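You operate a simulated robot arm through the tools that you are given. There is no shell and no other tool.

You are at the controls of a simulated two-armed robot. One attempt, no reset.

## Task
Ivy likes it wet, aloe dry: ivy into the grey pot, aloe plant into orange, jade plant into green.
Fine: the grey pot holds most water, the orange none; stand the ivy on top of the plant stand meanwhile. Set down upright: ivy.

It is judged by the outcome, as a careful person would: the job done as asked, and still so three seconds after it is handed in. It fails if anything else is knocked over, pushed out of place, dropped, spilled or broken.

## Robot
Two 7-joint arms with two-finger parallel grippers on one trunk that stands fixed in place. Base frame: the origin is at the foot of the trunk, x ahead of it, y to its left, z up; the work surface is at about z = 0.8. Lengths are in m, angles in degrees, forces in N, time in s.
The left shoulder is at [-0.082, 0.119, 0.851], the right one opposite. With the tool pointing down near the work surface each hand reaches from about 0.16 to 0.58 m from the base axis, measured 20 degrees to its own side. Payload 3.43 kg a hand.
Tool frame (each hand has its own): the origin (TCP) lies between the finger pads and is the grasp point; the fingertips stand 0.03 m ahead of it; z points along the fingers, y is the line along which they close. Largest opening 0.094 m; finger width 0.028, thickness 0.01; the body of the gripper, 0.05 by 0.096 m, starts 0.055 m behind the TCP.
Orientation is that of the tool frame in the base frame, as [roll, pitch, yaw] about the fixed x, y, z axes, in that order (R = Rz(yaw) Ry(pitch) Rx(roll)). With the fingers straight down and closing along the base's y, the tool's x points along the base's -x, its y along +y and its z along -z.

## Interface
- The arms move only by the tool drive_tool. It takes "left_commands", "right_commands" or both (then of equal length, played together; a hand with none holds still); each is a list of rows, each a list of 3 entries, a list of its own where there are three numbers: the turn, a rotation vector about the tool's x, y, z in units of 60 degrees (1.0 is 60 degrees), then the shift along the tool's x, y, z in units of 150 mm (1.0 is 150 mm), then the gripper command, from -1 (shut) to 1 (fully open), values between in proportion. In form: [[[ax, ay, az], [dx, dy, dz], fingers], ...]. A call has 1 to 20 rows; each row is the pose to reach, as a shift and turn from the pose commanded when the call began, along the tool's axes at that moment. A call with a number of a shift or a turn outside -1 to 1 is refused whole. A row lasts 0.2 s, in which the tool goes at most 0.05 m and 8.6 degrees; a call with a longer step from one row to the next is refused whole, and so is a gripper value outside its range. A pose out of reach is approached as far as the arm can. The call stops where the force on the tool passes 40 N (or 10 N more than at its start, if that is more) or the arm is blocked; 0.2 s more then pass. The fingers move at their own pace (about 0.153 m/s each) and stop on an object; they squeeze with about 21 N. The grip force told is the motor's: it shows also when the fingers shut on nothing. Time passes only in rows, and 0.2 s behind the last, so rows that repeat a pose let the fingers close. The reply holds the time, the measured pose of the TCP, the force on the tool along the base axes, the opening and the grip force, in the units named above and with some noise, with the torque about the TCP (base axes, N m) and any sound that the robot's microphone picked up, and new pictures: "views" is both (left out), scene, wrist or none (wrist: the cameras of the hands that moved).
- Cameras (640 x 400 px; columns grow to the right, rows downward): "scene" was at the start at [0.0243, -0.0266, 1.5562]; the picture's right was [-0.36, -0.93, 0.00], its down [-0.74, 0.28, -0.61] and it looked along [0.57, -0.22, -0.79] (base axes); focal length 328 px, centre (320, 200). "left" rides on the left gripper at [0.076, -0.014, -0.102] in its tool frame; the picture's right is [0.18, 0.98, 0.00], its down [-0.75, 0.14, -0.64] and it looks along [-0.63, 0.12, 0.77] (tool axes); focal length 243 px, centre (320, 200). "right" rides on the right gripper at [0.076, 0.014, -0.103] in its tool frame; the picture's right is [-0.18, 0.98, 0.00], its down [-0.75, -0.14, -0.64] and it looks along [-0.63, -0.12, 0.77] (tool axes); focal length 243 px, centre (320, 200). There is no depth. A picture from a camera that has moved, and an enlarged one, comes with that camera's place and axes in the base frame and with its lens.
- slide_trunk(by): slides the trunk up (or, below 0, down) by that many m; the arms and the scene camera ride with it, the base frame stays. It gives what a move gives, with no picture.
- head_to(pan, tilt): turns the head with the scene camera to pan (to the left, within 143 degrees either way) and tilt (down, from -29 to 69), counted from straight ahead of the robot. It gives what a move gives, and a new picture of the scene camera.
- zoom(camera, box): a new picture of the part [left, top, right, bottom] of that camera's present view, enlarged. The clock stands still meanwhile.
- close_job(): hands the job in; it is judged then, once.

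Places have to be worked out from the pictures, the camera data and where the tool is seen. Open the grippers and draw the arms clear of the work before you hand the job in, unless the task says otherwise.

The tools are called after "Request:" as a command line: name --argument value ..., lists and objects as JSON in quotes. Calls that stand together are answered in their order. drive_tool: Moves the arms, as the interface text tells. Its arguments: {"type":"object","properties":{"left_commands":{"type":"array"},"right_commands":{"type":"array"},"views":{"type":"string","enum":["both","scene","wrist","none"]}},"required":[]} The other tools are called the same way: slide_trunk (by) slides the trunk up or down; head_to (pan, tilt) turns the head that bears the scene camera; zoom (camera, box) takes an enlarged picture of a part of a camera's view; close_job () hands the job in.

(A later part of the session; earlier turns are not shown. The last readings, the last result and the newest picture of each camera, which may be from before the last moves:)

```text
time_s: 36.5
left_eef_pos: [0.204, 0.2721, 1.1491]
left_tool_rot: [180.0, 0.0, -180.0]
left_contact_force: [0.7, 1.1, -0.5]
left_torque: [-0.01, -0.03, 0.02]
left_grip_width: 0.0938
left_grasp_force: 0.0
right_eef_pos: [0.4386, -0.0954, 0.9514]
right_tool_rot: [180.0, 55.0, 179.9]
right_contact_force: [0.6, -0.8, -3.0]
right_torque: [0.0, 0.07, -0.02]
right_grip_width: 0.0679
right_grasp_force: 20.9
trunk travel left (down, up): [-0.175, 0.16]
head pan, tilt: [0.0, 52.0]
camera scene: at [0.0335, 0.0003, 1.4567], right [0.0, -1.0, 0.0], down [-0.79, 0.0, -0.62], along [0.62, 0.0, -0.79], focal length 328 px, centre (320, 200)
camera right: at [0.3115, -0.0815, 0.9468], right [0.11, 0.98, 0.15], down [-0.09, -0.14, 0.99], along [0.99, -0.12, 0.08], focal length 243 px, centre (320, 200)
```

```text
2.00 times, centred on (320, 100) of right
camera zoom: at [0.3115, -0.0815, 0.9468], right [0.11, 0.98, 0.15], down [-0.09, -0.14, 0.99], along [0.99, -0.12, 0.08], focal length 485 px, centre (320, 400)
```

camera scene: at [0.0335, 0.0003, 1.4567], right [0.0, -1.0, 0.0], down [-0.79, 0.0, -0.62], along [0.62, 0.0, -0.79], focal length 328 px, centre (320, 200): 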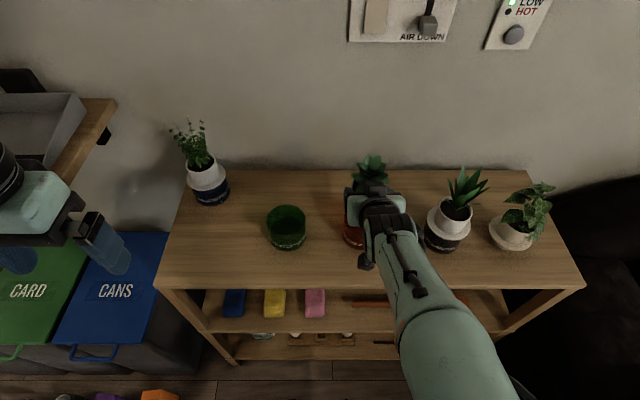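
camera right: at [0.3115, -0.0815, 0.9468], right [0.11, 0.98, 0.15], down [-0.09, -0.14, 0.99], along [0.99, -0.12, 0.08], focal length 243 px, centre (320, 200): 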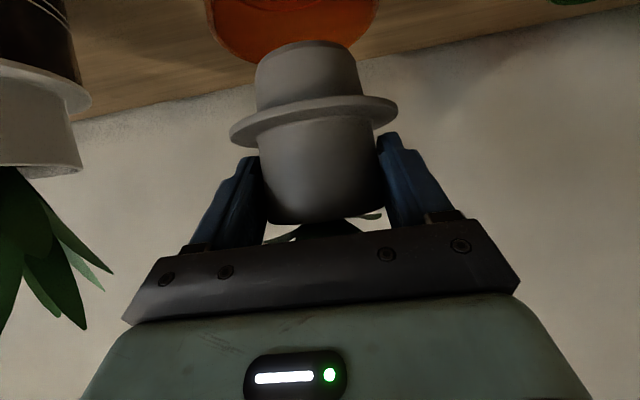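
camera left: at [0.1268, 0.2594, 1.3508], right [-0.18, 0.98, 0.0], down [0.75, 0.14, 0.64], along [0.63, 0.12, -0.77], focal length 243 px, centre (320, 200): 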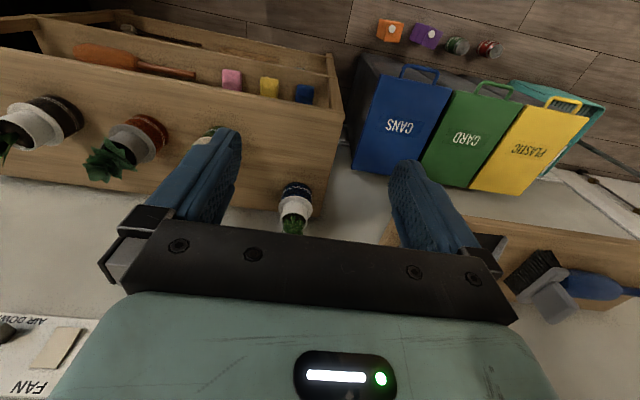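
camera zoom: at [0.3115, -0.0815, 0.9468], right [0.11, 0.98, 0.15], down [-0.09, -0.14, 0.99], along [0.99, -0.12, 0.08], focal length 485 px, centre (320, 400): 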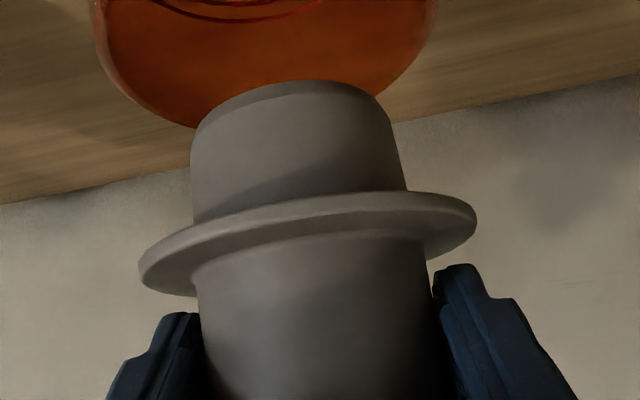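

The jade insert is out cleanly (orange pot left in place). I raise it a bit more and carry it left toward the empty green pot.

Request:
drive_tool --right_commands '[[[0, 0, 0], [-0.08, 0, -0.057], -1], [[0, 0, 0], [-0.15, 0.05, -0.135], -1], [[0, 0, 0], [-0.15, 0.2, -0.135], -1], [[0, 0, 0], [-0.15, 0.4, -0.135], -1], [[0, 0, 0], [-0.15, 0.6, -0.135], -1], [[0, 0, 0], [-0.15, 0.8, -0.135], -1]]' --views "none"

Request:
drive_tool --right_commands '[[[0, 0, 0], [0, 0.115, 0], -1], [[0, 0, 0], [0, 0.23, 0], -1], [[0, 0, 0], [0, 0.345, 0], -1], [[0, 0, 0], [0, 0.345, 0], -1]]' --views "both"

Request:
zoom --camera "right" --box '[180, 0, 460, 200]'

Request:
zoom --camera "scene" --box '[220, 160, 360, 280]'

```text
time_s: 38.0
left_eef_pos: [0.2029, 0.2719, 1.1493]
left_tool_rot: [-180.0, 0.1, 180.0]
left_contact_force: [0.2, -0.9, -0.8]
left_torque: [0.0, -0.02, 0.04]
left_grip_width: 0.0941
left_grasp_force: 0.1
right_eef_pos: [0.4432, -0.008, 0.9935]
right_tool_rot: [166.8, 52.7, 167.0]
right_contact_force: [0.2, 0.7, -2.0]
right_torque: [0.01, 0.02, 0.0]
right_grip_width: 0.068
right_grasp_force: 20.4
trunk travel left (down, up): [-0.175, 0.16]
head pan, tilt: [0.0, 52.0]
stopped in row 6 (right hand): the arm was blocked; the commanded pose is now the measured one
```

```text
time_s: 39.0
left_eef_pos: [0.2044, 0.2714, 1.1477]
left_tool_rot: [-180.0, -0.1, 180.0]
left_contact_force: [0.1, -1.0, 0.4]
left_torque: [0.04, 0.03, -0.02]
left_grip_width: 0.0942
left_grasp_force: 0.1
right_eef_pos: [0.4482, 0.0376, 0.9994]
right_tool_rot: [166.6, 52.5, 166.4]
right_contact_force: [0.2, 0.7, -1.1]
right_torque: [0.01, 0.03, 0.0]
right_grip_width: 0.0682
right_grasp_force: 21.1
trunk travel left (down, up): [-0.175, 0.16]
head pan, tilt: [0.0, 52.0]
camera scene: at [0.0337, 0.0, 1.4567], right [0.0, -1.0, 0.0], down [-0.79, 0.0, -0.62], along [0.62, 0.0, -0.79], focal length 328 px, centre (320, 200)
camera right: at [0.3222, 0.0573, 1.0005], right [0.16, 0.95, 0.28], down [-0.08, -0.27, 0.96], along [0.98, -0.18, 0.03], focal length 243 px, centre (320, 200)
```

scene: 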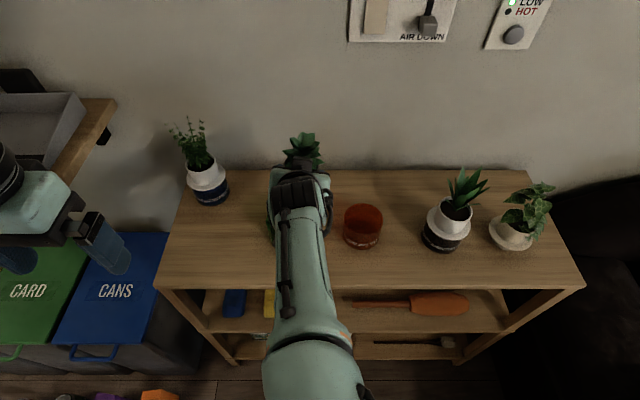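
right: 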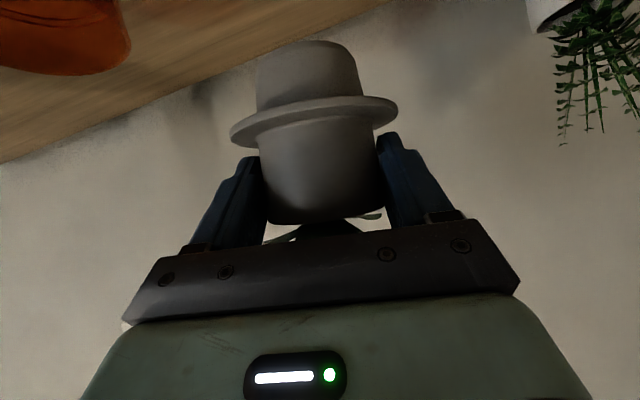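

```text
2.00 times, centred on (320, 100) of right
camera zoom: at [0.3222, 0.0573, 1.0005], right [0.16, 0.95, 0.28], down [-0.08, -0.27, 0.96], along [0.98, -0.18, 0.03], focal length 485 px, centre (320, 400)
```

zoom: 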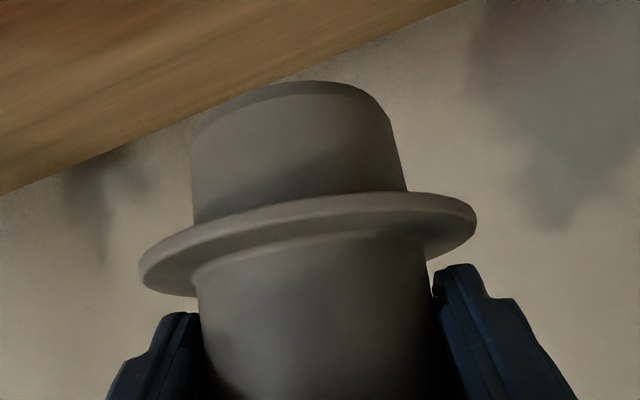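

```text
3.33 times, centred on (290, 220) of scene
camera zoom: at [0.0337, 0.0, 1.4567], right [0.0, -1.0, 0.0], down [-0.79, 0.0, -0.62], along [0.62, 0.0, -0.79], focal length 1092 px, centre (420, 133)
```

zoom: 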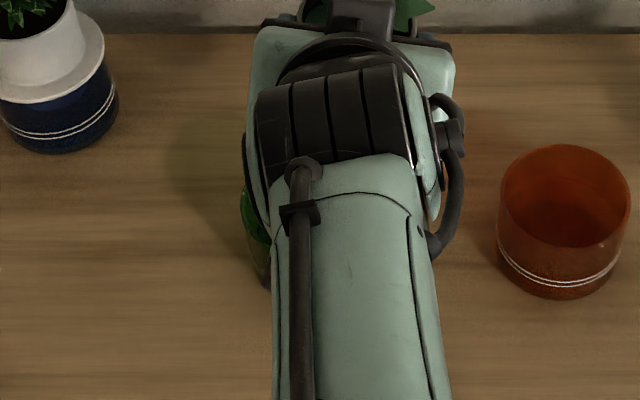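

The arm ran into a wrist limit on the way (no contact force): the tool is rolled ~8.7° at (0.448, 0.038, 0.999), the jade still firmly held well above the table. I go back to the right while levelling the tool, then I'll raise the trunk so the arm has its earlier, freer posture.

Request:
drive_tool --right_commands '[[[0.004, -0.0025, -0.0137], [-0.0186, -0.172, -0.0162], -1], [[0.012, -0.0075, -0.041], [-0.037, -0.344, -0.0324], -1], [[0.02, -0.0125, -0.0685], [-0.056, -0.515, -0.0486], -1], [[0.03, -0.019, -0.103], [-0.074, -0.687, -0.065], -1], [[0.04, -0.025, -0.137], [-0.093, -0.859, -0.081], -1], [[0.04, -0.025, -0.137], [-0.093, -0.859, -0.081], -1]]' --views "both"

```text
time_s: 40.4
left_eef_pos: [0.2036, 0.2729, 1.1479]
left_tool_rot: [-180.0, 0.1, -179.9]
left_contact_force: [0.1, 0.3, 1.0]
left_torque: [-0.02, -0.02, -0.04]
left_grip_width: 0.0942
left_grasp_force: 0.0
right_eef_pos: [0.4385, -0.0867, 1.0015]
right_tool_rot: [-179.6, 55.3, -179.1]
right_contact_force: [0.5, 0.5, -2.5]
right_torque: [0.02, 0.03, 0.03]
right_grip_width: 0.0682
right_grasp_force: 20.9
trunk travel left (down, up): [-0.175, 0.16]
head pan, tilt: [0.0, 52.0]
camera scene: at [0.0336, 0.0005, 1.4567], right [0.0, -1.0, 0.0], down [-0.79, 0.0, -0.62], along [0.62, 0.0, -0.79], focal length 328 px, centre (320, 200)
camera right: at [0.3106, -0.0733, 0.996], right [0.09, 0.98, 0.15], down [-0.1, -0.14, 0.99], along [0.99, -0.11, 0.08], focal length 243 px, centre (320, 200)
```

scene: 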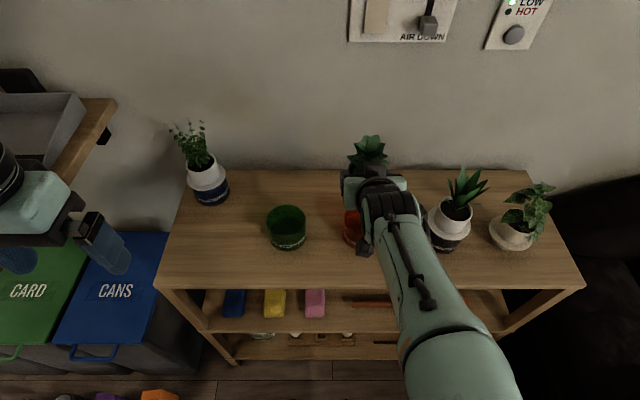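
right: 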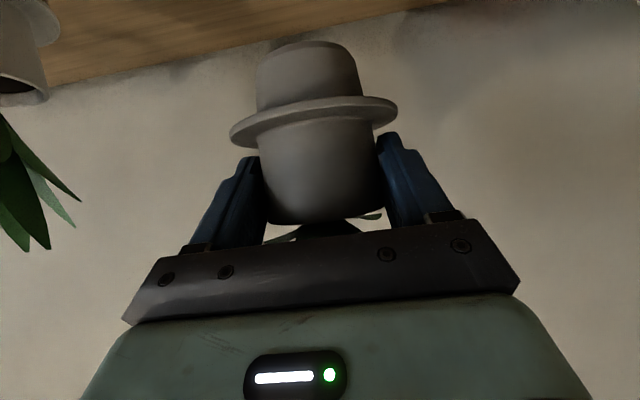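

Levelled again. I raise the trunk back by 0.10 m (hand to z≈1.10).

Request:
slide_trunk --by 0.1

```text
time_s: 41.7
left_eef_pos: [0.2037, 0.2724, 1.2467]
left_tool_rot: [-180.0, 0.1, -179.9]
left_contact_force: [0.5, 0.7, -1.1]
left_torque: [0.03, -0.01, -0.02]
left_grip_width: 0.0941
left_grasp_force: 0.0
right_eef_pos: [0.4367, -0.0858, 1.1019]
right_tool_rot: [-179.7, 55.3, -179.0]
right_contact_force: [0.6, 0.0, -2.5]
right_torque: [-0.01, -0.01, -0.02]
right_grip_width: 0.068
right_grasp_force: 20.9
trunk travel left (down, up): [-0.275, 0.06]
head pan, tilt: [0.0, 52.0]
```

Same posture, just higher. I draw the jade back to x≈0.335, z≈1.04 (the passage that worked before) while trimming the 1° yaw, then go left from there.

Request:
drive_tool --right_commands '[[[0.003, 0.001, 0.002], [0.178, 0, -0.08], -1], [[0.007, 0.0025, 0.005], [0.355, 0, -0.159], -1], [[0.01, 0.004, 0.007], [0.533, 0, -0.238], -1], [[0.0137, 0.005, 0.0096], [0.71, 0, -0.317], -1], [[0.0137, 0.005, 0.0096], [0.71, 0, -0.317], -1]]' --views "both"

```text
time_s: 42.9
left_eef_pos: [0.2041, 0.272, 1.2479]
left_tool_rot: [180.0, 0.0, -180.0]
left_contact_force: [0.2, -0.4, -0.8]
left_torque: [-0.05, -0.01, 0.0]
left_grip_width: 0.0939
left_grasp_force: 0.0
right_eef_pos: [0.3375, -0.0875, 1.0423]
right_tool_rot: [-179.7, 55.0, 179.8]
right_contact_force: [0.4, -0.4, -2.0]
right_torque: [-0.02, 0.05, 0.0]
right_grip_width: 0.0681
right_grasp_force: 20.9
trunk travel left (down, up): [-0.275, 0.06]
head pan, tilt: [0.0, 52.0]
camera scene: at [0.03, 0.0002, 1.5564], right [0.0, -1.0, 0.0], down [-0.79, 0.0, -0.62], along [0.62, 0.0, -0.79], focal length 328 px, centre (320, 200)
camera right: at [0.2107, -0.0728, 1.037], right [0.11, 0.98, 0.15], down [-0.09, -0.14, 0.99], along [0.99, -0.12, 0.08], focal length 243 px, centre (320, 200)
```

scene: 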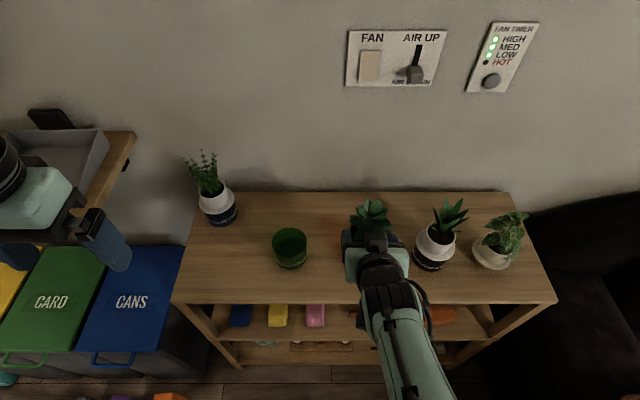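
right: 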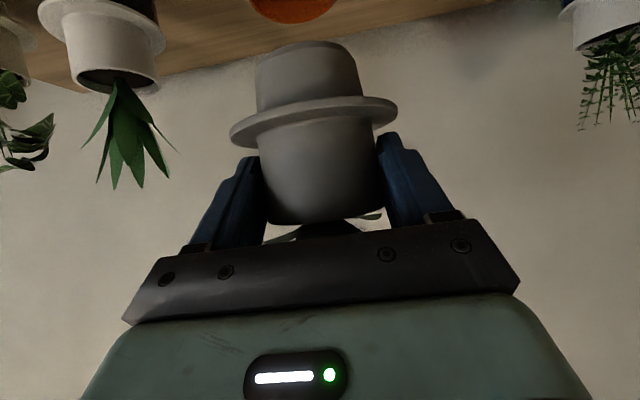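

Pose is level and accurate. I move left in a first short leg, to see whether the wrist keeps its orientation here.

Request:
drive_tool --right_commands '[[[0, 0, 0], [0.07, 0.15, 0.05], -1], [[0, 0, 0], [0.14, 0.3, 0.1], -1], [[0, 0, 0], [0.218, 0.45, 0.153], -1], [[0, 0, 0], [0.218, 0.6, 0.153], -1], [[0, 0, 0], [0.218, 0.6, 0.153], -1]]' --views "scene"

```text
time_s: 43.8
left_eef_pos: [0.2049, 0.2737, 1.2475]
left_tool_rot: [180.0, -0.1, 179.9]
left_contact_force: [0.7, 0.3, -0.3]
left_torque: [0.01, 0.0, 0.01]
left_grip_width: 0.0942
left_grasp_force: 0.0
right_eef_pos: [0.3371, -0.0078, 1.0107]
right_tool_rot: [164.1, 50.9, 169.0]
right_contact_force: [-0.1, -0.1, -2.6]
right_torque: [-0.01, 0.0, 0.0]
right_grip_width: 0.0684
right_grasp_force: 20.9
trunk travel left (down, up): [-0.275, 0.06]
head pan, tilt: [0.0, 52.0]
stopped in row 4 (right hand): the arm was blocked; the commanded pose is now the measured one
camera scene: at [0.0307, 0.0, 1.5564], right [0.0, -1.0, 0.0], down [-0.79, 0.0, -0.61], along [0.61, 0.0, -0.79], focal length 328 px, centre (320, 200)
```

scene: 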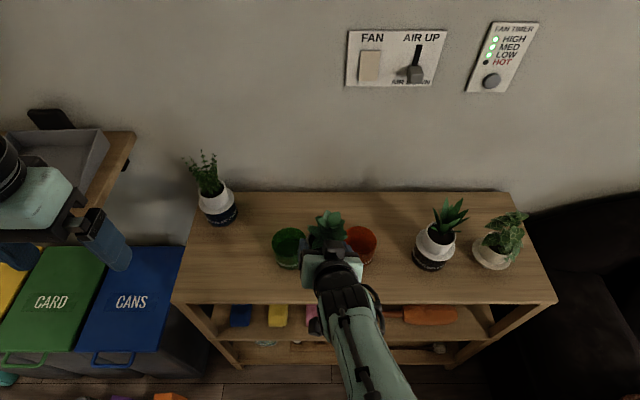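

Blocked again at the same y: with the elbow now tucked in, the right wrist can't go left of y≈0. The left arm can do this transfer naturally, so I'll put the jade back into the orange pot (where it came from) and use the left hand for jade → green. First I back to the right and level the tool.

Request:
drive_tool --right_commands '[[[0.02, -0.009, -0.02], [-0.045, -0.109, -0.039], -1], [[0.045, -0.02, -0.045], [-0.09, -0.217, -0.078], -1], [[0.07, -0.03, -0.07], [-0.136, -0.326, -0.118], -1], [[0.095, -0.041, -0.095], [-0.181, -0.434, -0.157], -1], [[0.1177, -0.0515, -0.118], [-0.226, -0.543, -0.196], -1], [[0.1177, -0.0515, -0.118], [-0.226, -0.543, -0.196], -1]]' --views "wrist"

```text
time_s: 45.2
left_eef_pos: [0.2035, 0.2719, 1.2476]
left_tool_rot: [180.0, 0.0, -180.0]
left_contact_force: [-0.8, 0.7, 1.1]
left_torque: [0.03, -0.04, 0.01]
left_grip_width: 0.0942
left_grasp_force: 0.0
right_eef_pos: [0.3355, -0.0964, 1.0423]
right_tool_rot: [180.0, 55.0, -179.9]
right_contact_force: [-0.5, 0.1, -2.9]
right_torque: [-0.02, 0.05, -0.04]
right_grip_width: 0.0681
right_grasp_force: 21.1
trunk travel left (down, up): [-0.275, 0.06]
head pan, tilt: [0.0, 52.0]
camera right: at [0.2089, -0.0826, 1.0366], right [0.1, 0.98, 0.15], down [-0.09, -0.14, 0.99], along [0.99, -0.12, 0.08], focal length 243 px, centre (320, 200)
```

right: 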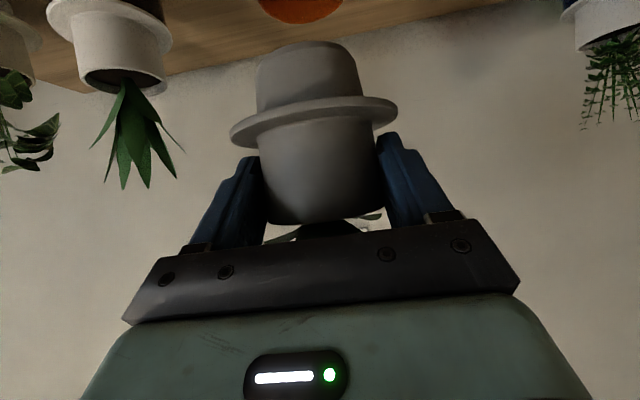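

Level and centred again. I bring the jade forward over the orange pot at height.

Request:
drive_tool --right_commands '[[[0, 0, 0], [-0.078, 0, 0.112], -1], [[0, 0, 0], [-0.157, 0, 0.224], -1], [[0, 0, 0], [-0.235, 0, 0.336], -1], [[0, 0, 0], [-0.314, 0, 0.448], -1], [[0, 0, 0], [-0.392, 0, 0.56], -1]]' --views "none"

Request:
drive_tool --right_commands '[[[0, 0, 0], [0.11, 0, 0.077], -1], [[0, 0, 0], [0.22, 0, 0.154], -1], [[0, 0, 0], [0.33, 0, 0.231], -1], [[0, 0, 0], [0.437, 0, 0.306], -1], [[0, 0, 0], [0.491, 0, 0.344], -1]]' --views "both"

Request:
zoom --camera "right" --box '[180, 0, 460, 200]'

```text
time_s: 46.4
left_eef_pos: [0.2046, 0.2727, 1.247]
left_tool_rot: [180.0, 0.0, -179.8]
left_contact_force: [-0.7, 1.1, 0.6]
left_torque: [-0.05, 0.0, -0.03]
left_grip_width: 0.0939
left_grasp_force: 0.2
right_eef_pos: [0.4393, -0.0953, 1.0412]
right_tool_rot: [179.9, 55.0, -179.9]
right_contact_force: [0.2, -0.2, -3.3]
right_torque: [0.01, 0.03, 0.0]
right_grip_width: 0.0679
right_grasp_force: 20.6
trunk travel left (down, up): [-0.275, 0.06]
head pan, tilt: [0.0, 52.0]
```

```text
time_s: 47.6
left_eef_pos: [0.2053, 0.2719, 1.2474]
left_tool_rot: [-179.9, 0.1, -179.9]
left_contact_force: [0.0, -0.4, -0.2]
left_torque: [-0.03, 0.04, -0.01]
left_grip_width: 0.094
left_grasp_force: 0.0
right_eef_pos: [0.4387, -0.0944, 0.9511]
right_tool_rot: [179.9, 55.0, 180.0]
right_contact_force: [-0.4, -0.4, -2.5]
right_torque: [-0.02, 0.05, 0.01]
right_grip_width: 0.0681
right_grasp_force: 20.2
trunk travel left (down, up): [-0.275, 0.06]
head pan, tilt: [0.0, 52.0]
camera scene: at [0.0297, 0.0003, 1.5563], right [0.0, -1.0, 0.0], down [-0.79, 0.0, -0.62], along [0.62, 0.0, -0.79], focal length 328 px, centre (320, 200)
camera right: at [0.311, -0.0813, 0.9461], right [0.1, 0.98, 0.15], down [-0.09, -0.14, 0.99], along [0.99, -0.12, 0.08], focal length 243 px, centre (320, 200)
```

scene: 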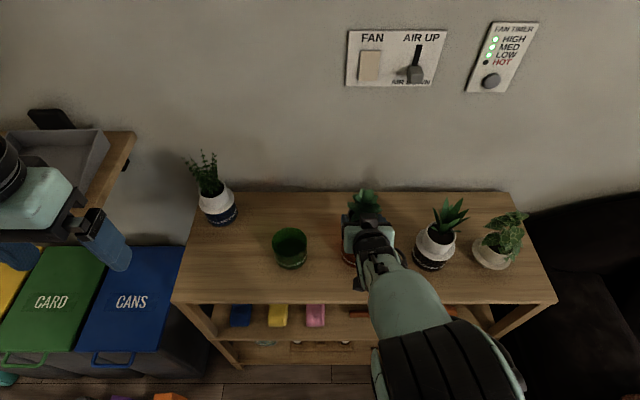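
right: 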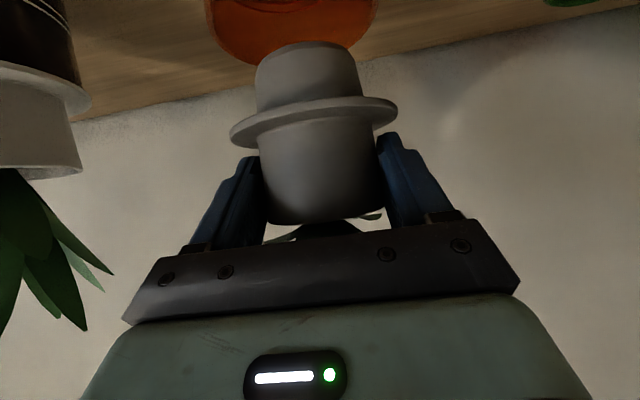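

```text
2.00 times, centred on (320, 100) of right
camera zoom: at [0.311, -0.0813, 0.9461], right [0.1, 0.98, 0.15], down [-0.09, -0.14, 0.99], along [0.99, -0.12, 0.08], focal length 485 px, centre (320, 400)
```

zoom: 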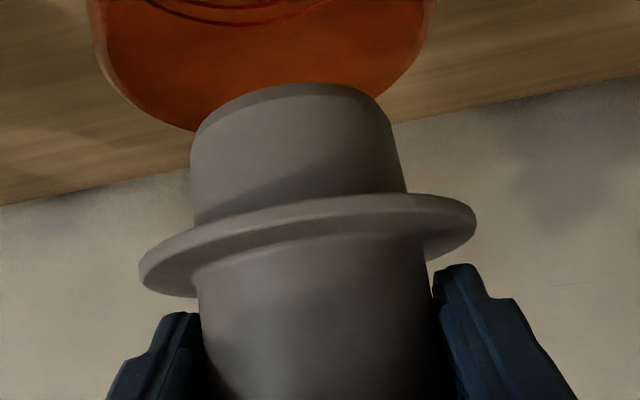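

Pot and insert line up within ~1 mm, and at this lower height the elbow is back in the out-to-the-side posture that worked earlier. I'll try the crossing once more from here, at z≈0.98 (base 5 cm above the rims), in short steps.

Request:
drive_tool --right_commands '[[[0, 0, 0], [-0.08, 0, -0.06], -1], [[0, 0, 0], [-0.164, 0.1, -0.115], -1], [[0, 0, 0], [-0.164, 0.23, -0.115], -1], [[0, 0, 0], [-0.164, 0.36, -0.115], -1], [[0, 0, 0], [-0.164, 0.36, -0.115], -1]]' --views "scene"

```text
time_s: 48.8
left_eef_pos: [0.2035, 0.2727, 1.248]
left_tool_rot: [-180.0, 0.0, -179.9]
left_contact_force: [-0.5, -0.4, -0.1]
left_torque: [0.05, -0.02, 0.01]
left_grip_width: 0.0938
left_grasp_force: 0.0
right_eef_pos: [0.4383, -0.0417, 0.9813]
right_tool_rot: [179.8, 55.0, -180.0]
right_contact_force: [-0.3, -0.2, -1.7]
right_torque: [0.02, 0.01, 0.03]
right_grip_width: 0.0679
right_grasp_force: 21.0
trunk travel left (down, up): [-0.275, 0.06]
head pan, tilt: [0.0, 52.0]
camera scene: at [0.0296, -0.0001, 1.5563], right [0.0, -1.0, 0.0], down [-0.79, 0.0, -0.62], along [0.62, 0.0, -0.79], focal length 328 px, centre (320, 200)
```

scene: 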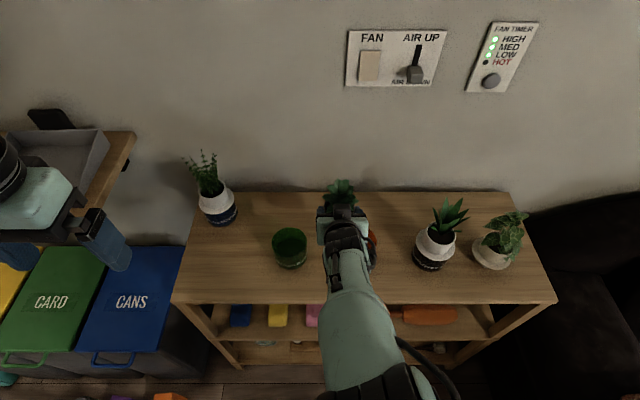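

Orientation is still true at y=-0.042. Another short leg left.

Request:
drive_tool --right_commands '[[[0, 0, 0], [0, 0.1, 0], -1], [[0, 0, 0], [0, 0.2, 0], -1], [[0, 0, 0], [0, 0.3, 0], -1], [[0, 0, 0], [0, 0.3, 0], -1]]' --views "scene"

```text
time_s: 49.8
left_eef_pos: [0.2031, 0.2728, 1.2473]
left_tool_rot: [-179.9, 0.0, -180.0]
left_contact_force: [0.0, 1.0, 0.6]
left_torque: [0.03, 0.02, -0.01]
left_grip_width: 0.0941
left_grasp_force: 0.0
right_eef_pos: [0.4375, 0.0025, 0.9813]
right_tool_rot: [179.9, 55.0, -180.0]
right_contact_force: [0.2, -0.4, -1.9]
right_torque: [0.03, 0.03, 0.04]
right_grip_width: 0.0681
right_grasp_force: 20.9
trunk travel left (down, up): [-0.275, 0.06]
head pan, tilt: [0.0, 52.0]
camera scene: at [0.0297, -0.0001, 1.5563], right [0.0, -1.0, 0.0], down [-0.79, 0.0, -0.62], along [0.62, 0.0, -0.79], focal length 328 px, centre (320, 200)
```

scene: 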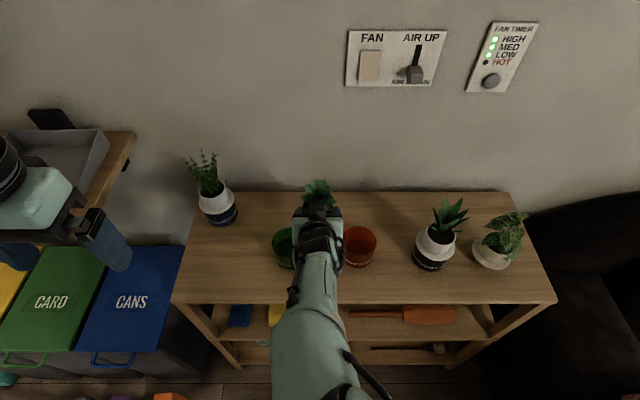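

Past the earlier sticking point with the tool still level. Continuing in small steps to y≈0.035.

Request:
drive_tool --right_commands '[[[0, 0, 0], [0, 0.08, 0], -1], [[0, 0, 0], [0, 0.16, 0], -1], [[0, 0, 0], [0, 0.22, 0], -1], [[0, 0, 0], [0, 0.22, 0], -1]]' --views "scene"

```text
time_s: 50.8
left_eef_pos: [0.2034, 0.2738, 1.2483]
left_tool_rot: [-180.0, 0.0, -180.0]
left_contact_force: [0.5, 0.3, -0.2]
left_torque: [-0.01, 0.03, 0.0]
left_grip_width: 0.094
left_grasp_force: 0.1
right_eef_pos: [0.4373, 0.0355, 0.9803]
right_tool_rot: [179.9, 55.0, 180.0]
right_contact_force: [0.5, -0.1, -2.2]
right_torque: [0.01, 0.02, 0.02]
right_grip_width: 0.0683
right_grasp_force: 20.6
trunk travel left (down, up): [-0.275, 0.06]
head pan, tilt: [0.0, 52.0]
camera scene: at [0.0296, 0.0002, 1.5563], right [0.0, -1.0, 0.0], down [-0.79, 0.0, -0.62], along [0.62, 0.0, -0.79], focal length 328 px, centre (320, 200)
```

scene: 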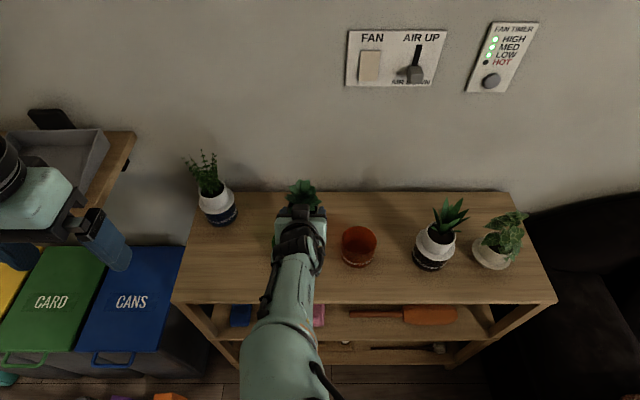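

Still true. The last 4 cm to y=0.075, trimming x to 0.4346.

Request:
drive_tool --right_commands '[[[0, 0, 0], [0.003, 0.067, -0.004], -1], [[0, 0, 0], [0.005, 0.133, -0.007], -1], [[0, 0, 0], [0.008, 0.2, -0.011], -1], [[0, 0, 0], [0.0103, 0.265, -0.0147], -1], [[0, 0, 0], [0.0103, 0.265, -0.0147], -1]]' --views "both"

Request:
zoom --camera "right" --box '[180, 0, 460, 200]'

```text
time_s: 52.0
left_eef_pos: [0.2038, 0.273, 1.2489]
left_tool_rot: [-180.0, 0.0, -180.0]
left_contact_force: [-0.6, 0.5, -0.2]
left_torque: [0.01, -0.01, 0.0]
left_grip_width: 0.0941
left_grasp_force: 0.1
right_eef_pos: [0.4343, 0.077, 0.9822]
right_tool_rot: [180.0, 55.0, 180.0]
right_contact_force: [-0.1, 0.5, -2.3]
right_torque: [0.02, 0.01, -0.02]
right_grip_width: 0.0678
right_grasp_force: 21.2
trunk travel left (down, up): [-0.275, 0.06]
head pan, tilt: [0.0, 52.0]
camera scene: at [0.0296, 0.0002, 1.5563], right [0.0, -1.0, 0.0], down [-0.79, 0.0, -0.62], along [0.62, 0.0, -0.79], focal length 328 px, centre (320, 200)
camera right: at [0.3076, 0.0896, 0.977], right [0.1, 0.98, 0.15], down [-0.09, -0.14, 0.99], along [0.99, -0.12, 0.08], focal length 243 px, centre (320, 200)
```

scene: 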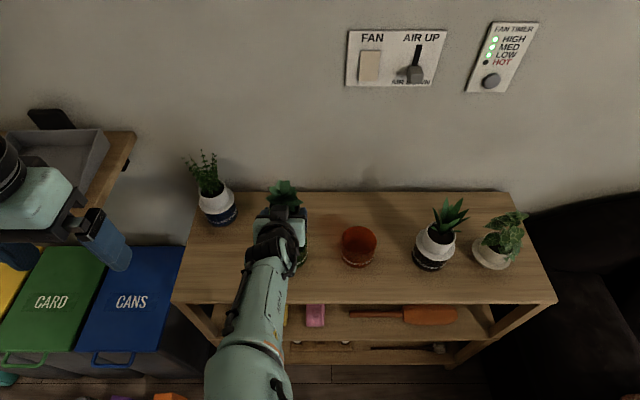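
right: 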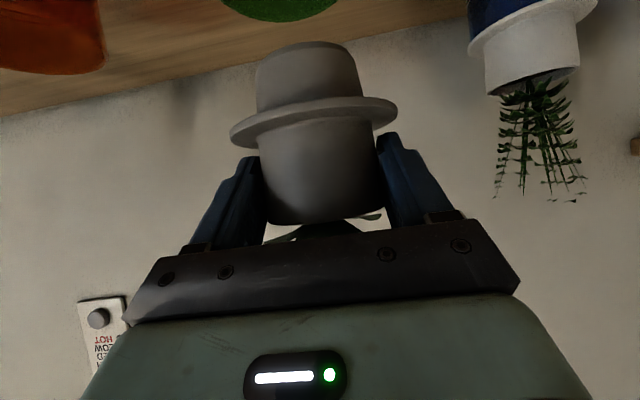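

```text
2.00 times, centred on (320, 100) of right
camera zoom: at [0.3076, 0.0896, 0.977], right [0.1, 0.98, 0.15], down [-0.09, -0.14, 0.99], along [0.99, -0.12, 0.08], focal length 485 px, centre (320, 400)
```

zoom: 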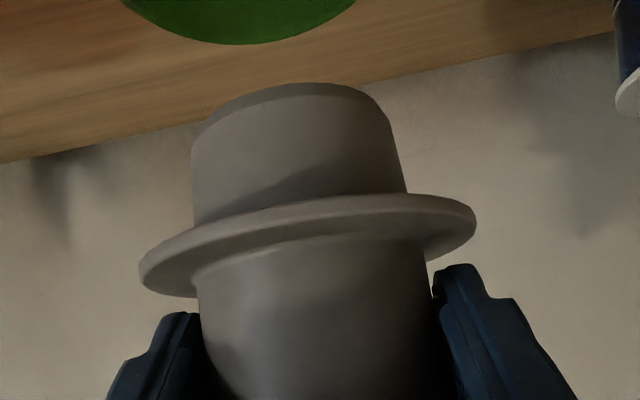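

Over the green pot with the tool level. I lower to z≈0.951 and compare the pot's position in the picture with when the ivy was lifted out.

Request:
drive_tool --right_commands '[[[0, 0, 0], [0.055, 0, 0.038], -1], [[0, 0, 0], [0.109, 0, 0.077], -1], [[0, 0, 0], [0.169, 0, 0.119], -1], [[0, 0, 0], [0.169, 0, 0.119], -1]]' --views "wrist"

Request:
zoom --camera "right" --box '[180, 0, 460, 200]'

```text
time_s: 53.0
left_eef_pos: [0.2044, 0.2721, 1.2489]
left_tool_rot: [180.0, 0.0, -179.9]
left_contact_force: [0.3, -0.2, 1.2]
left_torque: [0.02, 0.0, 0.02]
left_grip_width: 0.094
left_grasp_force: 0.0
right_eef_pos: [0.4348, 0.0753, 0.9506]
right_tool_rot: [179.9, 55.0, -180.0]
right_contact_force: [0.1, -0.3, -1.9]
right_torque: [-0.02, 0.03, -0.02]
right_grip_width: 0.0678
right_grasp_force: 21.1
trunk travel left (down, up): [-0.275, 0.06]
head pan, tilt: [0.0, 52.0]
camera right: at [0.3072, 0.0892, 0.9452], right [0.1, 0.98, 0.15], down [-0.09, -0.14, 0.99], along [0.99, -0.12, 0.08], focal length 243 px, centre (320, 200)
```

right: 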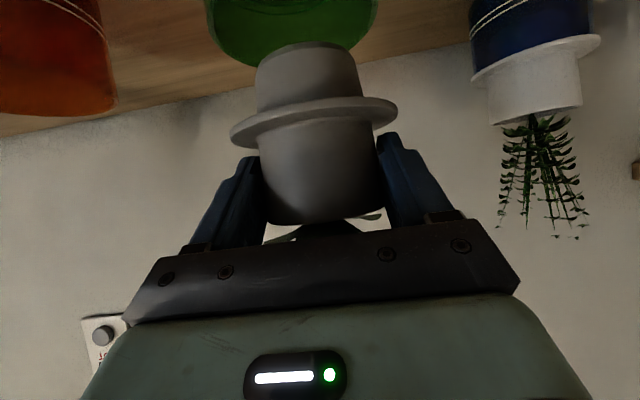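

```text
2.00 times, centred on (320, 100) of right
camera zoom: at [0.3072, 0.0892, 0.9452], right [0.1, 0.98, 0.15], down [-0.09, -0.14, 0.99], along [0.99, -0.12, 0.08], focal length 485 px, centre (320, 400)
```

zoom: 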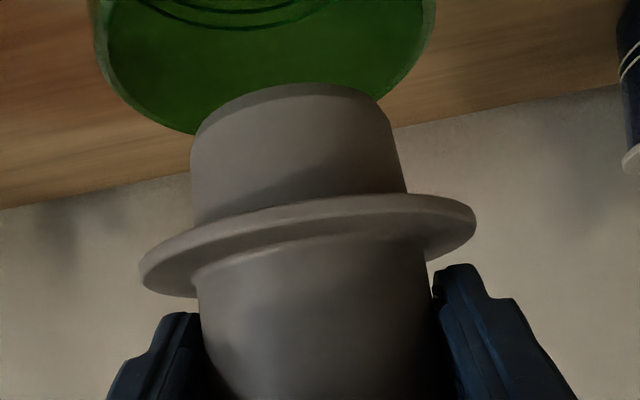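

Alignment matches within about 1 mm. I lower 4 cm into the pot, then creep the last part.

Request:
drive_tool --right_commands '[[[0, 0, 0], [0.055, 0, 0.038], -1], [[0, 0, 0], [0.109, 0, 0.077], -1], [[0, 0, 0], [0.164, 0, 0.115], -1], [[0, 0, 0], [0.218, 0, 0.153], -1], [[0, 0, 0], [0.246, 0, 0.172], -1]]' --views "wrist"

Request:
zoom --camera "right" --box '[180, 0, 460, 200]'

```text
time_s: 54.2
left_eef_pos: [0.2034, 0.2735, 1.2477]
left_tool_rot: [180.0, 0.1, -180.0]
left_contact_force: [0.1, -0.8, -0.7]
left_torque: [0.0, -0.03, 0.0]
left_grip_width: 0.094
left_grasp_force: 0.0
right_eef_pos: [0.4356, 0.0748, 0.9044]
right_tool_rot: [179.9, 55.0, 180.0]
right_contact_force: [0.2, 0.2, -2.5]
right_torque: [0.01, 0.03, -0.02]
right_grip_width: 0.0681
right_grasp_force: 21.1
trunk travel left (down, up): [-0.275, 0.06]
head pan, tilt: [0.0, 52.0]
camera right: at [0.3081, 0.0901, 0.9001], right [0.1, 0.98, 0.15], down [-0.09, -0.14, 0.99], along [0.99, -0.12, 0.08], focal length 243 px, centre (320, 200)
```

right: 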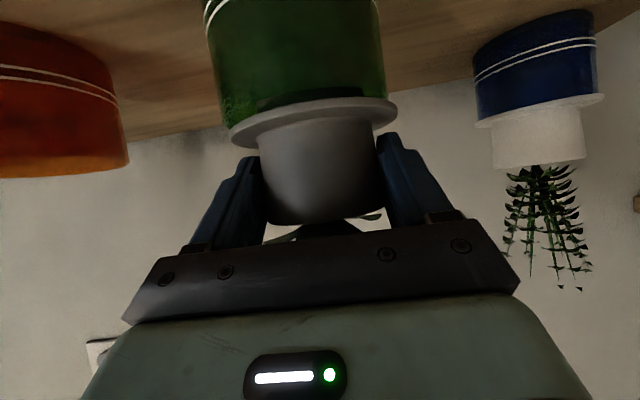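

```text
2.00 times, centred on (320, 100) of right
camera zoom: at [0.3081, 0.0901, 0.9001], right [0.1, 0.98, 0.15], down [-0.09, -0.14, 0.99], along [0.99, -0.12, 0.08], focal length 485 px, centre (320, 400)
```

zoom: 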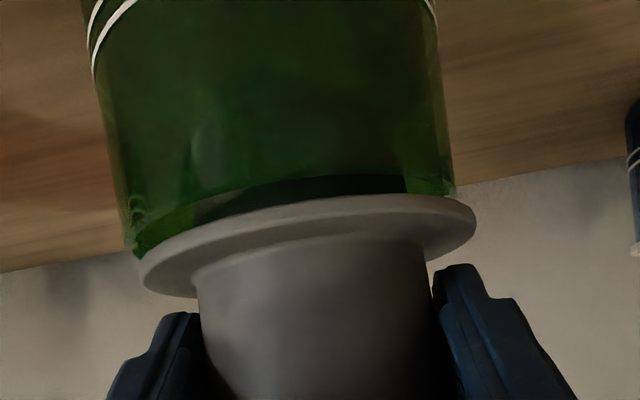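

The insert is inside with a few mm to go. Creeping down 1 mm per row.

Request:
drive_tool --right_commands '[[[0, 0, 0], [0.0055, 0, 0.0038], -1], [[0, 0, 0], [0.0109, 0, 0.0077], -1], [[0, 0, 0], [0.0164, 0, 0.0115], -1]]' --views "none"

Request:
zoom --camera "right" --box '[180, 0, 460, 200]'

```text
time_s: 55.0
left_eef_pos: [0.2041, 0.2728, 1.247]
left_tool_rot: [180.0, 0.0, -180.0]
left_contact_force: [-0.1, 0.2, -0.2]
left_torque: [0.0, -0.03, -0.01]
left_grip_width: 0.094
left_grasp_force: 0.1
right_eef_pos: [0.4355, 0.0772, 0.9022]
right_tool_rot: [179.9, 55.0, 179.9]
right_contact_force: [0.2, 0.1, -1.4]
right_torque: [-0.02, 0.01, 0.0]
right_grip_width: 0.0682
right_grasp_force: 20.9
trunk travel left (down, up): [-0.275, 0.06]
head pan, tilt: [0.0, 52.0]
```

```text
2.00 times, centred on (320, 100) of right
camera zoom: at [0.3082, 0.0906, 0.8971], right [0.1, 0.98, 0.15], down [-0.09, -0.14, 0.99], along [0.99, -0.12, 0.08], focal length 485 px, centre (320, 400)
```

zoom: 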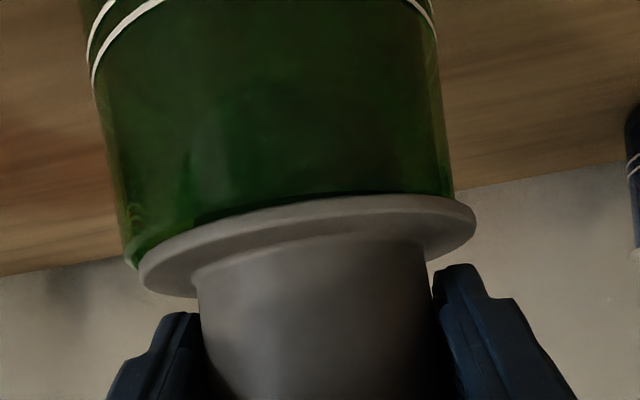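

Nearly seated. Two more 1 mm steps.

Request:
drive_tool --right_commands '[[[0, 0, 0], [0.0055, 0, 0.0038], -1], [[0, 0, 0], [0.0109, 0, 0.0077], -1]]' --views "none"

Request:
zoom --camera "right" --box '[180, 20, 460, 220]'

```text
time_s: 55.6
left_eef_pos: [0.2034, 0.2725, 1.2478]
left_tool_rot: [-180.0, 0.1, 179.9]
left_contact_force: [0.8, -0.1, -0.2]
left_torque: [0.01, -0.02, -0.03]
left_grip_width: 0.094
left_grasp_force: 0.0
right_eef_pos: [0.4345, 0.0766, 0.901]
right_tool_rot: [179.8, 55.1, -179.9]
right_contact_force: [0.4, -0.5, 3.8]
right_torque: [0.02, 0.14, 0.0]
right_grip_width: 0.0679
right_grasp_force: 21.3
trunk travel left (down, up): [-0.275, 0.06]
head pan, tilt: [0.0, 52.0]
```

```text
2.00 times, centred on (320, 120) of right
camera zoom: at [0.3079, 0.0904, 0.8958], right [0.1, 0.98, 0.15], down [-0.1, -0.14, 0.98], along [0.99, -0.12, 0.08], focal length 485 px, centre (320, 360)
```

zoom: 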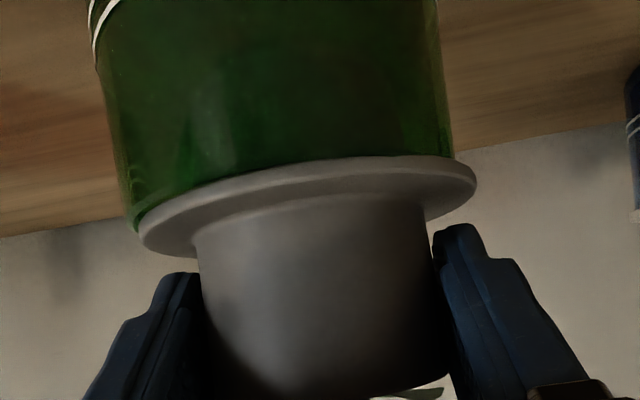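

Seated: the flange rests on the rim (Fz +3.8 N). I release.

Request:
drive_tool --right_commands '[[[0, 0, 0], [-0.003, 0, -0.002], 0.4], [[0, 0, 0], [-0.003, 0, -0.002], 0.55], [[0, 0, 0], [-0.003, 0, -0.002], 0.8], [[0, 0, 0], [-0.003, 0, -0.002], 1], [[0, 0, 0], [-0.003, 0, -0.002], 1]]' --views "both"

Request:
zoom --camera "right" --box '[180, 40, 460, 240]'

```text
time_s: 56.8
left_eef_pos: [0.205, 0.273, 1.249]
left_tool_rot: [180.0, 0.1, 179.9]
left_contact_force: [0.8, 0.1, -0.3]
left_torque: [0.06, 0.01, 0.02]
left_grip_width: 0.0939
left_grasp_force: 0.1
right_eef_pos: [0.4351, 0.0773, 0.8999]
right_tool_rot: [179.9, 54.9, -180.0]
right_contact_force: [-0.2, -0.6, -0.7]
right_torque: [0.01, 0.02, -0.01]
right_grip_width: 0.0938
right_grasp_force: 0.0
trunk travel left (down, up): [-0.275, 0.06]
head pan, tilt: [0.0, 52.0]
camera scene: at [0.0294, 0.0003, 1.5563], right [0.0, -1.0, 0.0], down [-0.79, 0.0, -0.62], along [0.62, 0.0, -0.79], focal length 328 px, centre (320, 200)
camera right: at [0.3075, 0.0901, 0.8959], right [0.1, 0.98, 0.15], down [-0.09, -0.14, 0.99], along [0.99, -0.12, 0.08], focal length 243 px, centre (320, 200)
```

scene: 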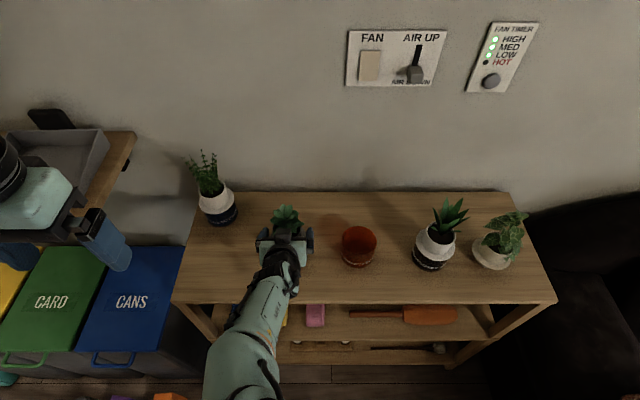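
right: 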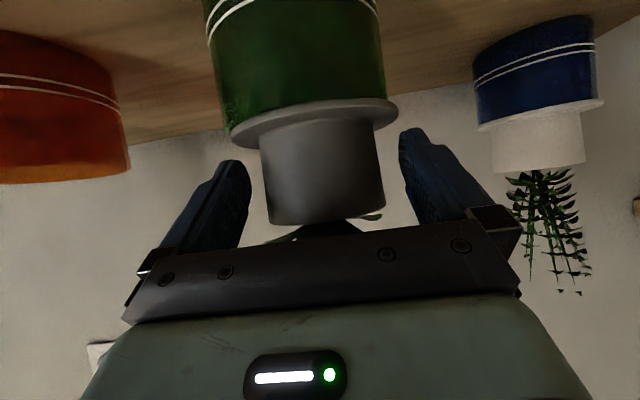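

```text
2.00 times, centred on (320, 140) of right
camera zoom: at [0.3075, 0.0901, 0.8959], right [0.1, 0.98, 0.15], down [-0.09, -0.14, 0.99], along [0.99, -0.12, 0.08], focal length 485 px, centre (320, 320)
```

zoom: 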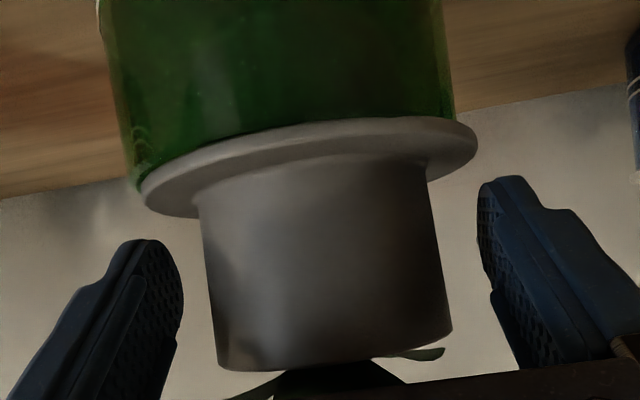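

The jade sits in the green pot, flange on the rim all round. I back out horizontally.

Request:
drive_tool --right_commands '[[[0, 0, 0], [0.077, 0, -0.109], 1], [[0, 0, 0], [0.153, 0, -0.218], 1], [[0, 0, 0], [0.23, 0, -0.328], 1], [[0, 0, 0], [0.306, 0, -0.437], 1], [[0, 0, 0], [0.383, 0, -0.546], 1]]' --views "both"

Request:
zoom --camera "scene" --box '[220, 180, 360, 290]'

```text
time_s: 58.0
left_eef_pos: [0.2034, 0.274, 1.2486]
left_tool_rot: [179.9, 0.0, 179.9]
left_contact_force: [-0.2, 0.2, -0.1]
left_torque: [0.01, -0.01, 0.03]
left_grip_width: 0.0942
left_grasp_force: 0.1
right_eef_pos: [0.3655, 0.0078, 0.8743]
right_tool_rot: [-179.0, 51.3, 171.4]
right_contact_force: [-0.5, 0.4, 0.1]
right_torque: [0.02, 0.0, 0.06]
right_grip_width: 0.0935
right_grasp_force: 0.0
trunk travel left (down, up): [-0.275, 0.06]
head pan, tilt: [0.0, 52.0]
stopped in row 5 (right hand): the arm was blocked; the commanded pose is now the measured one
camera scene: at [0.0296, 0.0, 1.5563], right [0.0, -1.0, 0.0], down [-0.79, 0.0, -0.62], along [0.62, 0.0, -0.79], focal length 328 px, centre (320, 200)
camera right: at [0.2425, 0.0423, 0.8765], right [0.27, 0.95, 0.13], down [-0.05, -0.12, 0.99], along [0.96, -0.28, 0.02], focal length 243 px, centre (320, 200)
```

scene: 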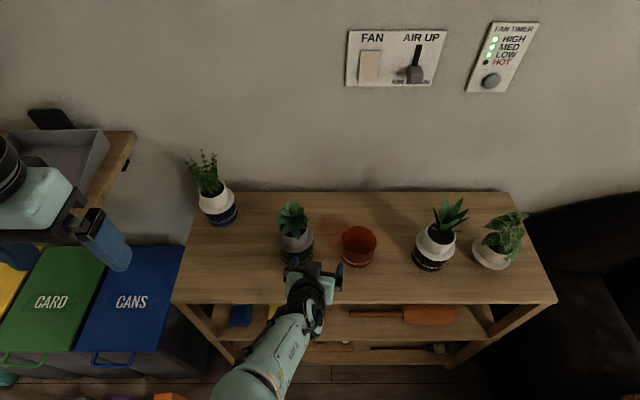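
right: 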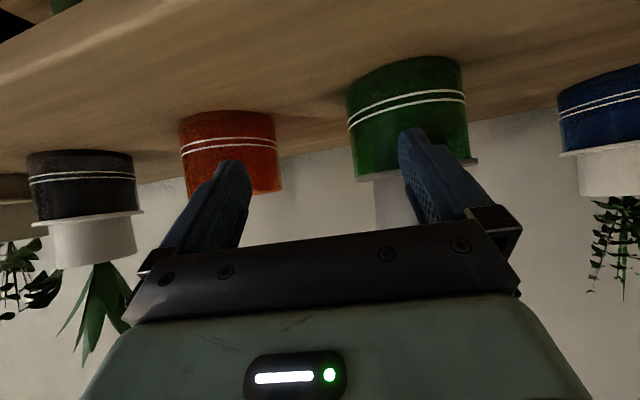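

```text
3.64 times, centred on (290, 235) of scene
camera zoom: at [0.0296, 0.0, 1.5563], right [0.0, -1.0, 0.0], down [-0.79, 0.0, -0.62], along [0.62, 0.0, -0.79], focal length 1191 px, centre (429, 73)
```

zoom: 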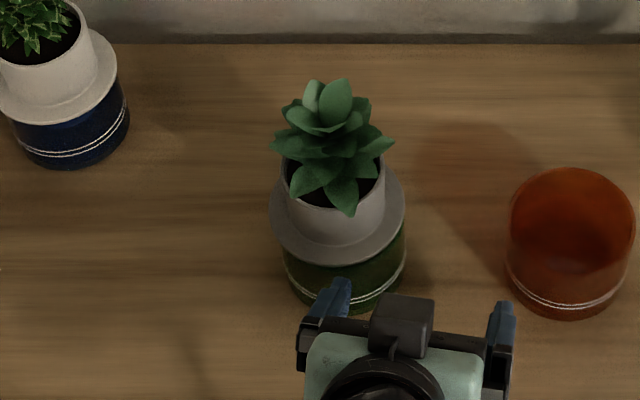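

Something went wrong on the way out: near the end the arm ran into its limit and swung the hand right (to (0.366, 0.008)), and comparing the enlarged views the green pot has been dragged about 1.5 cm to the right; the jade is still upright in it. First I free the hand gently: right and up, away from the pot, levelling the tool.

Request:
drive_tool --right_commands '[[[0, 0, 0], [-0.07, -0.138, -0.07], 1], [[-0.03, -0.015, -0.02], [-0.17, -0.2, -0.12], 1], [[-0.06, -0.03, -0.04], [-0.27, -0.25, -0.17], 1], [[-0.1, -0.045, -0.065], [-0.36, -0.29, -0.21], 1], [[-0.1307, -0.0615, -0.085], [-0.446, -0.316, -0.249], 1], [[-0.1307, -0.0615, -0.085], [-0.446, -0.316, -0.249], 1]]' --views "both"

Request:
zoom --camera "scene" --box '[260, 225, 320, 275]'

Request:
zoom --camera "scene" --box '[330, 225, 390, 275]'

```text
time_s: 59.4
left_eef_pos: [0.2026, 0.2731, 1.2475]
left_tool_rot: [-179.9, 0.0, -180.0]
left_contact_force: [-0.4, -0.6, 0.0]
left_torque: [-0.02, 0.04, 0.01]
left_grip_width: 0.094
left_grasp_force: 0.0
right_eef_pos: [0.3752, -0.0613, 0.9404]
right_tool_rot: [-176.5, 54.4, -179.6]
right_contact_force: [0.3, 0.3, 0.7]
right_torque: [-0.01, -0.02, 0.0]
right_grip_width: 0.0942
right_grasp_force: 0.1
trunk travel left (down, up): [-0.275, 0.06]
head pan, tilt: [0.0, 52.0]
camera scene: at [0.0293, 0.0007, 1.5563], right [0.0, -1.0, 0.0], down [-0.79, 0.0, -0.62], along [0.62, 0.0, -0.79], focal length 328 px, centre (320, 200)
camera right: at [0.2482, -0.0409, 0.9369], right [0.15, 0.98, 0.11], down [-0.09, -0.1, 0.99], along [0.98, -0.16, 0.07], focal length 243 px, centre (320, 200)
```

scene: 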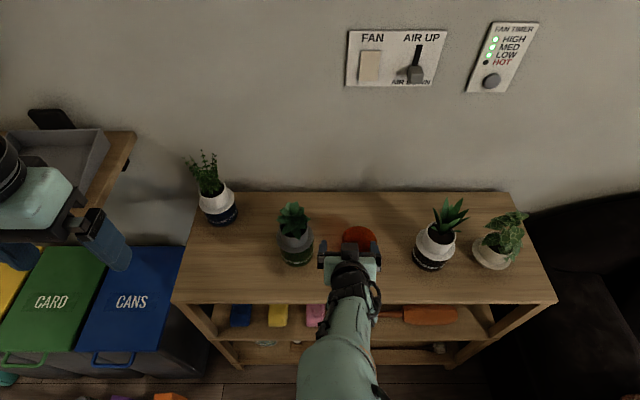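
right: 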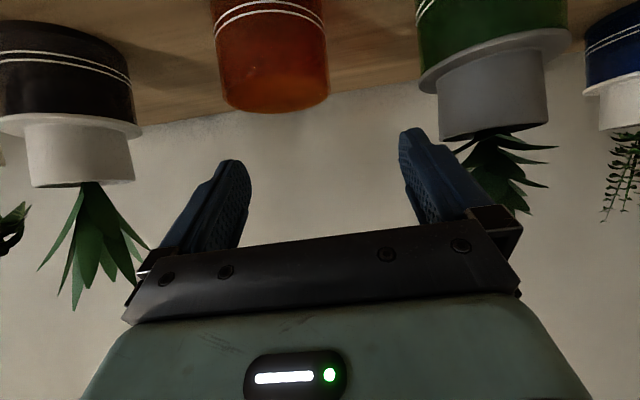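

```text
8.00 times, centred on (290, 250) of scene
camera zoom: at [0.0293, 0.0007, 1.5563], right [0.0, -1.0, 0.0], down [-0.79, 0.0, -0.62], along [0.62, 0.0, -0.79], focal length 2620 px, centre (560, -200)
```

zoom: 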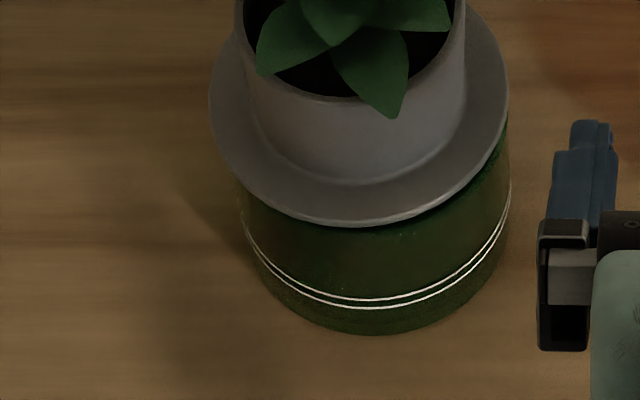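

```text
8.00 times, centred on (360, 250) of scene
camera zoom: at [0.0293, 0.0007, 1.5563], right [0.0, -1.0, 0.0], down [-0.79, 0.0, -0.62], along [0.62, 0.0, -0.79], focal length 2620 px, centre (0, -200)
```

zoom: 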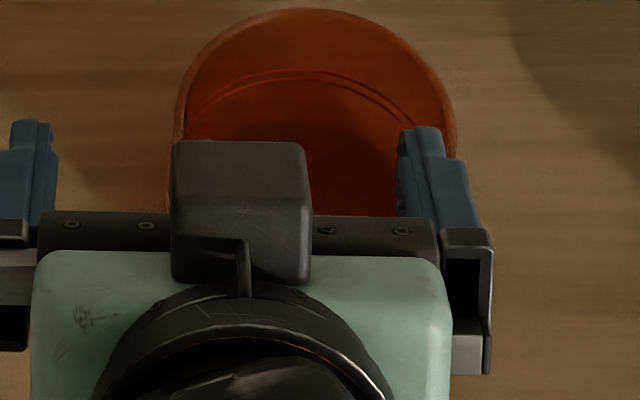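

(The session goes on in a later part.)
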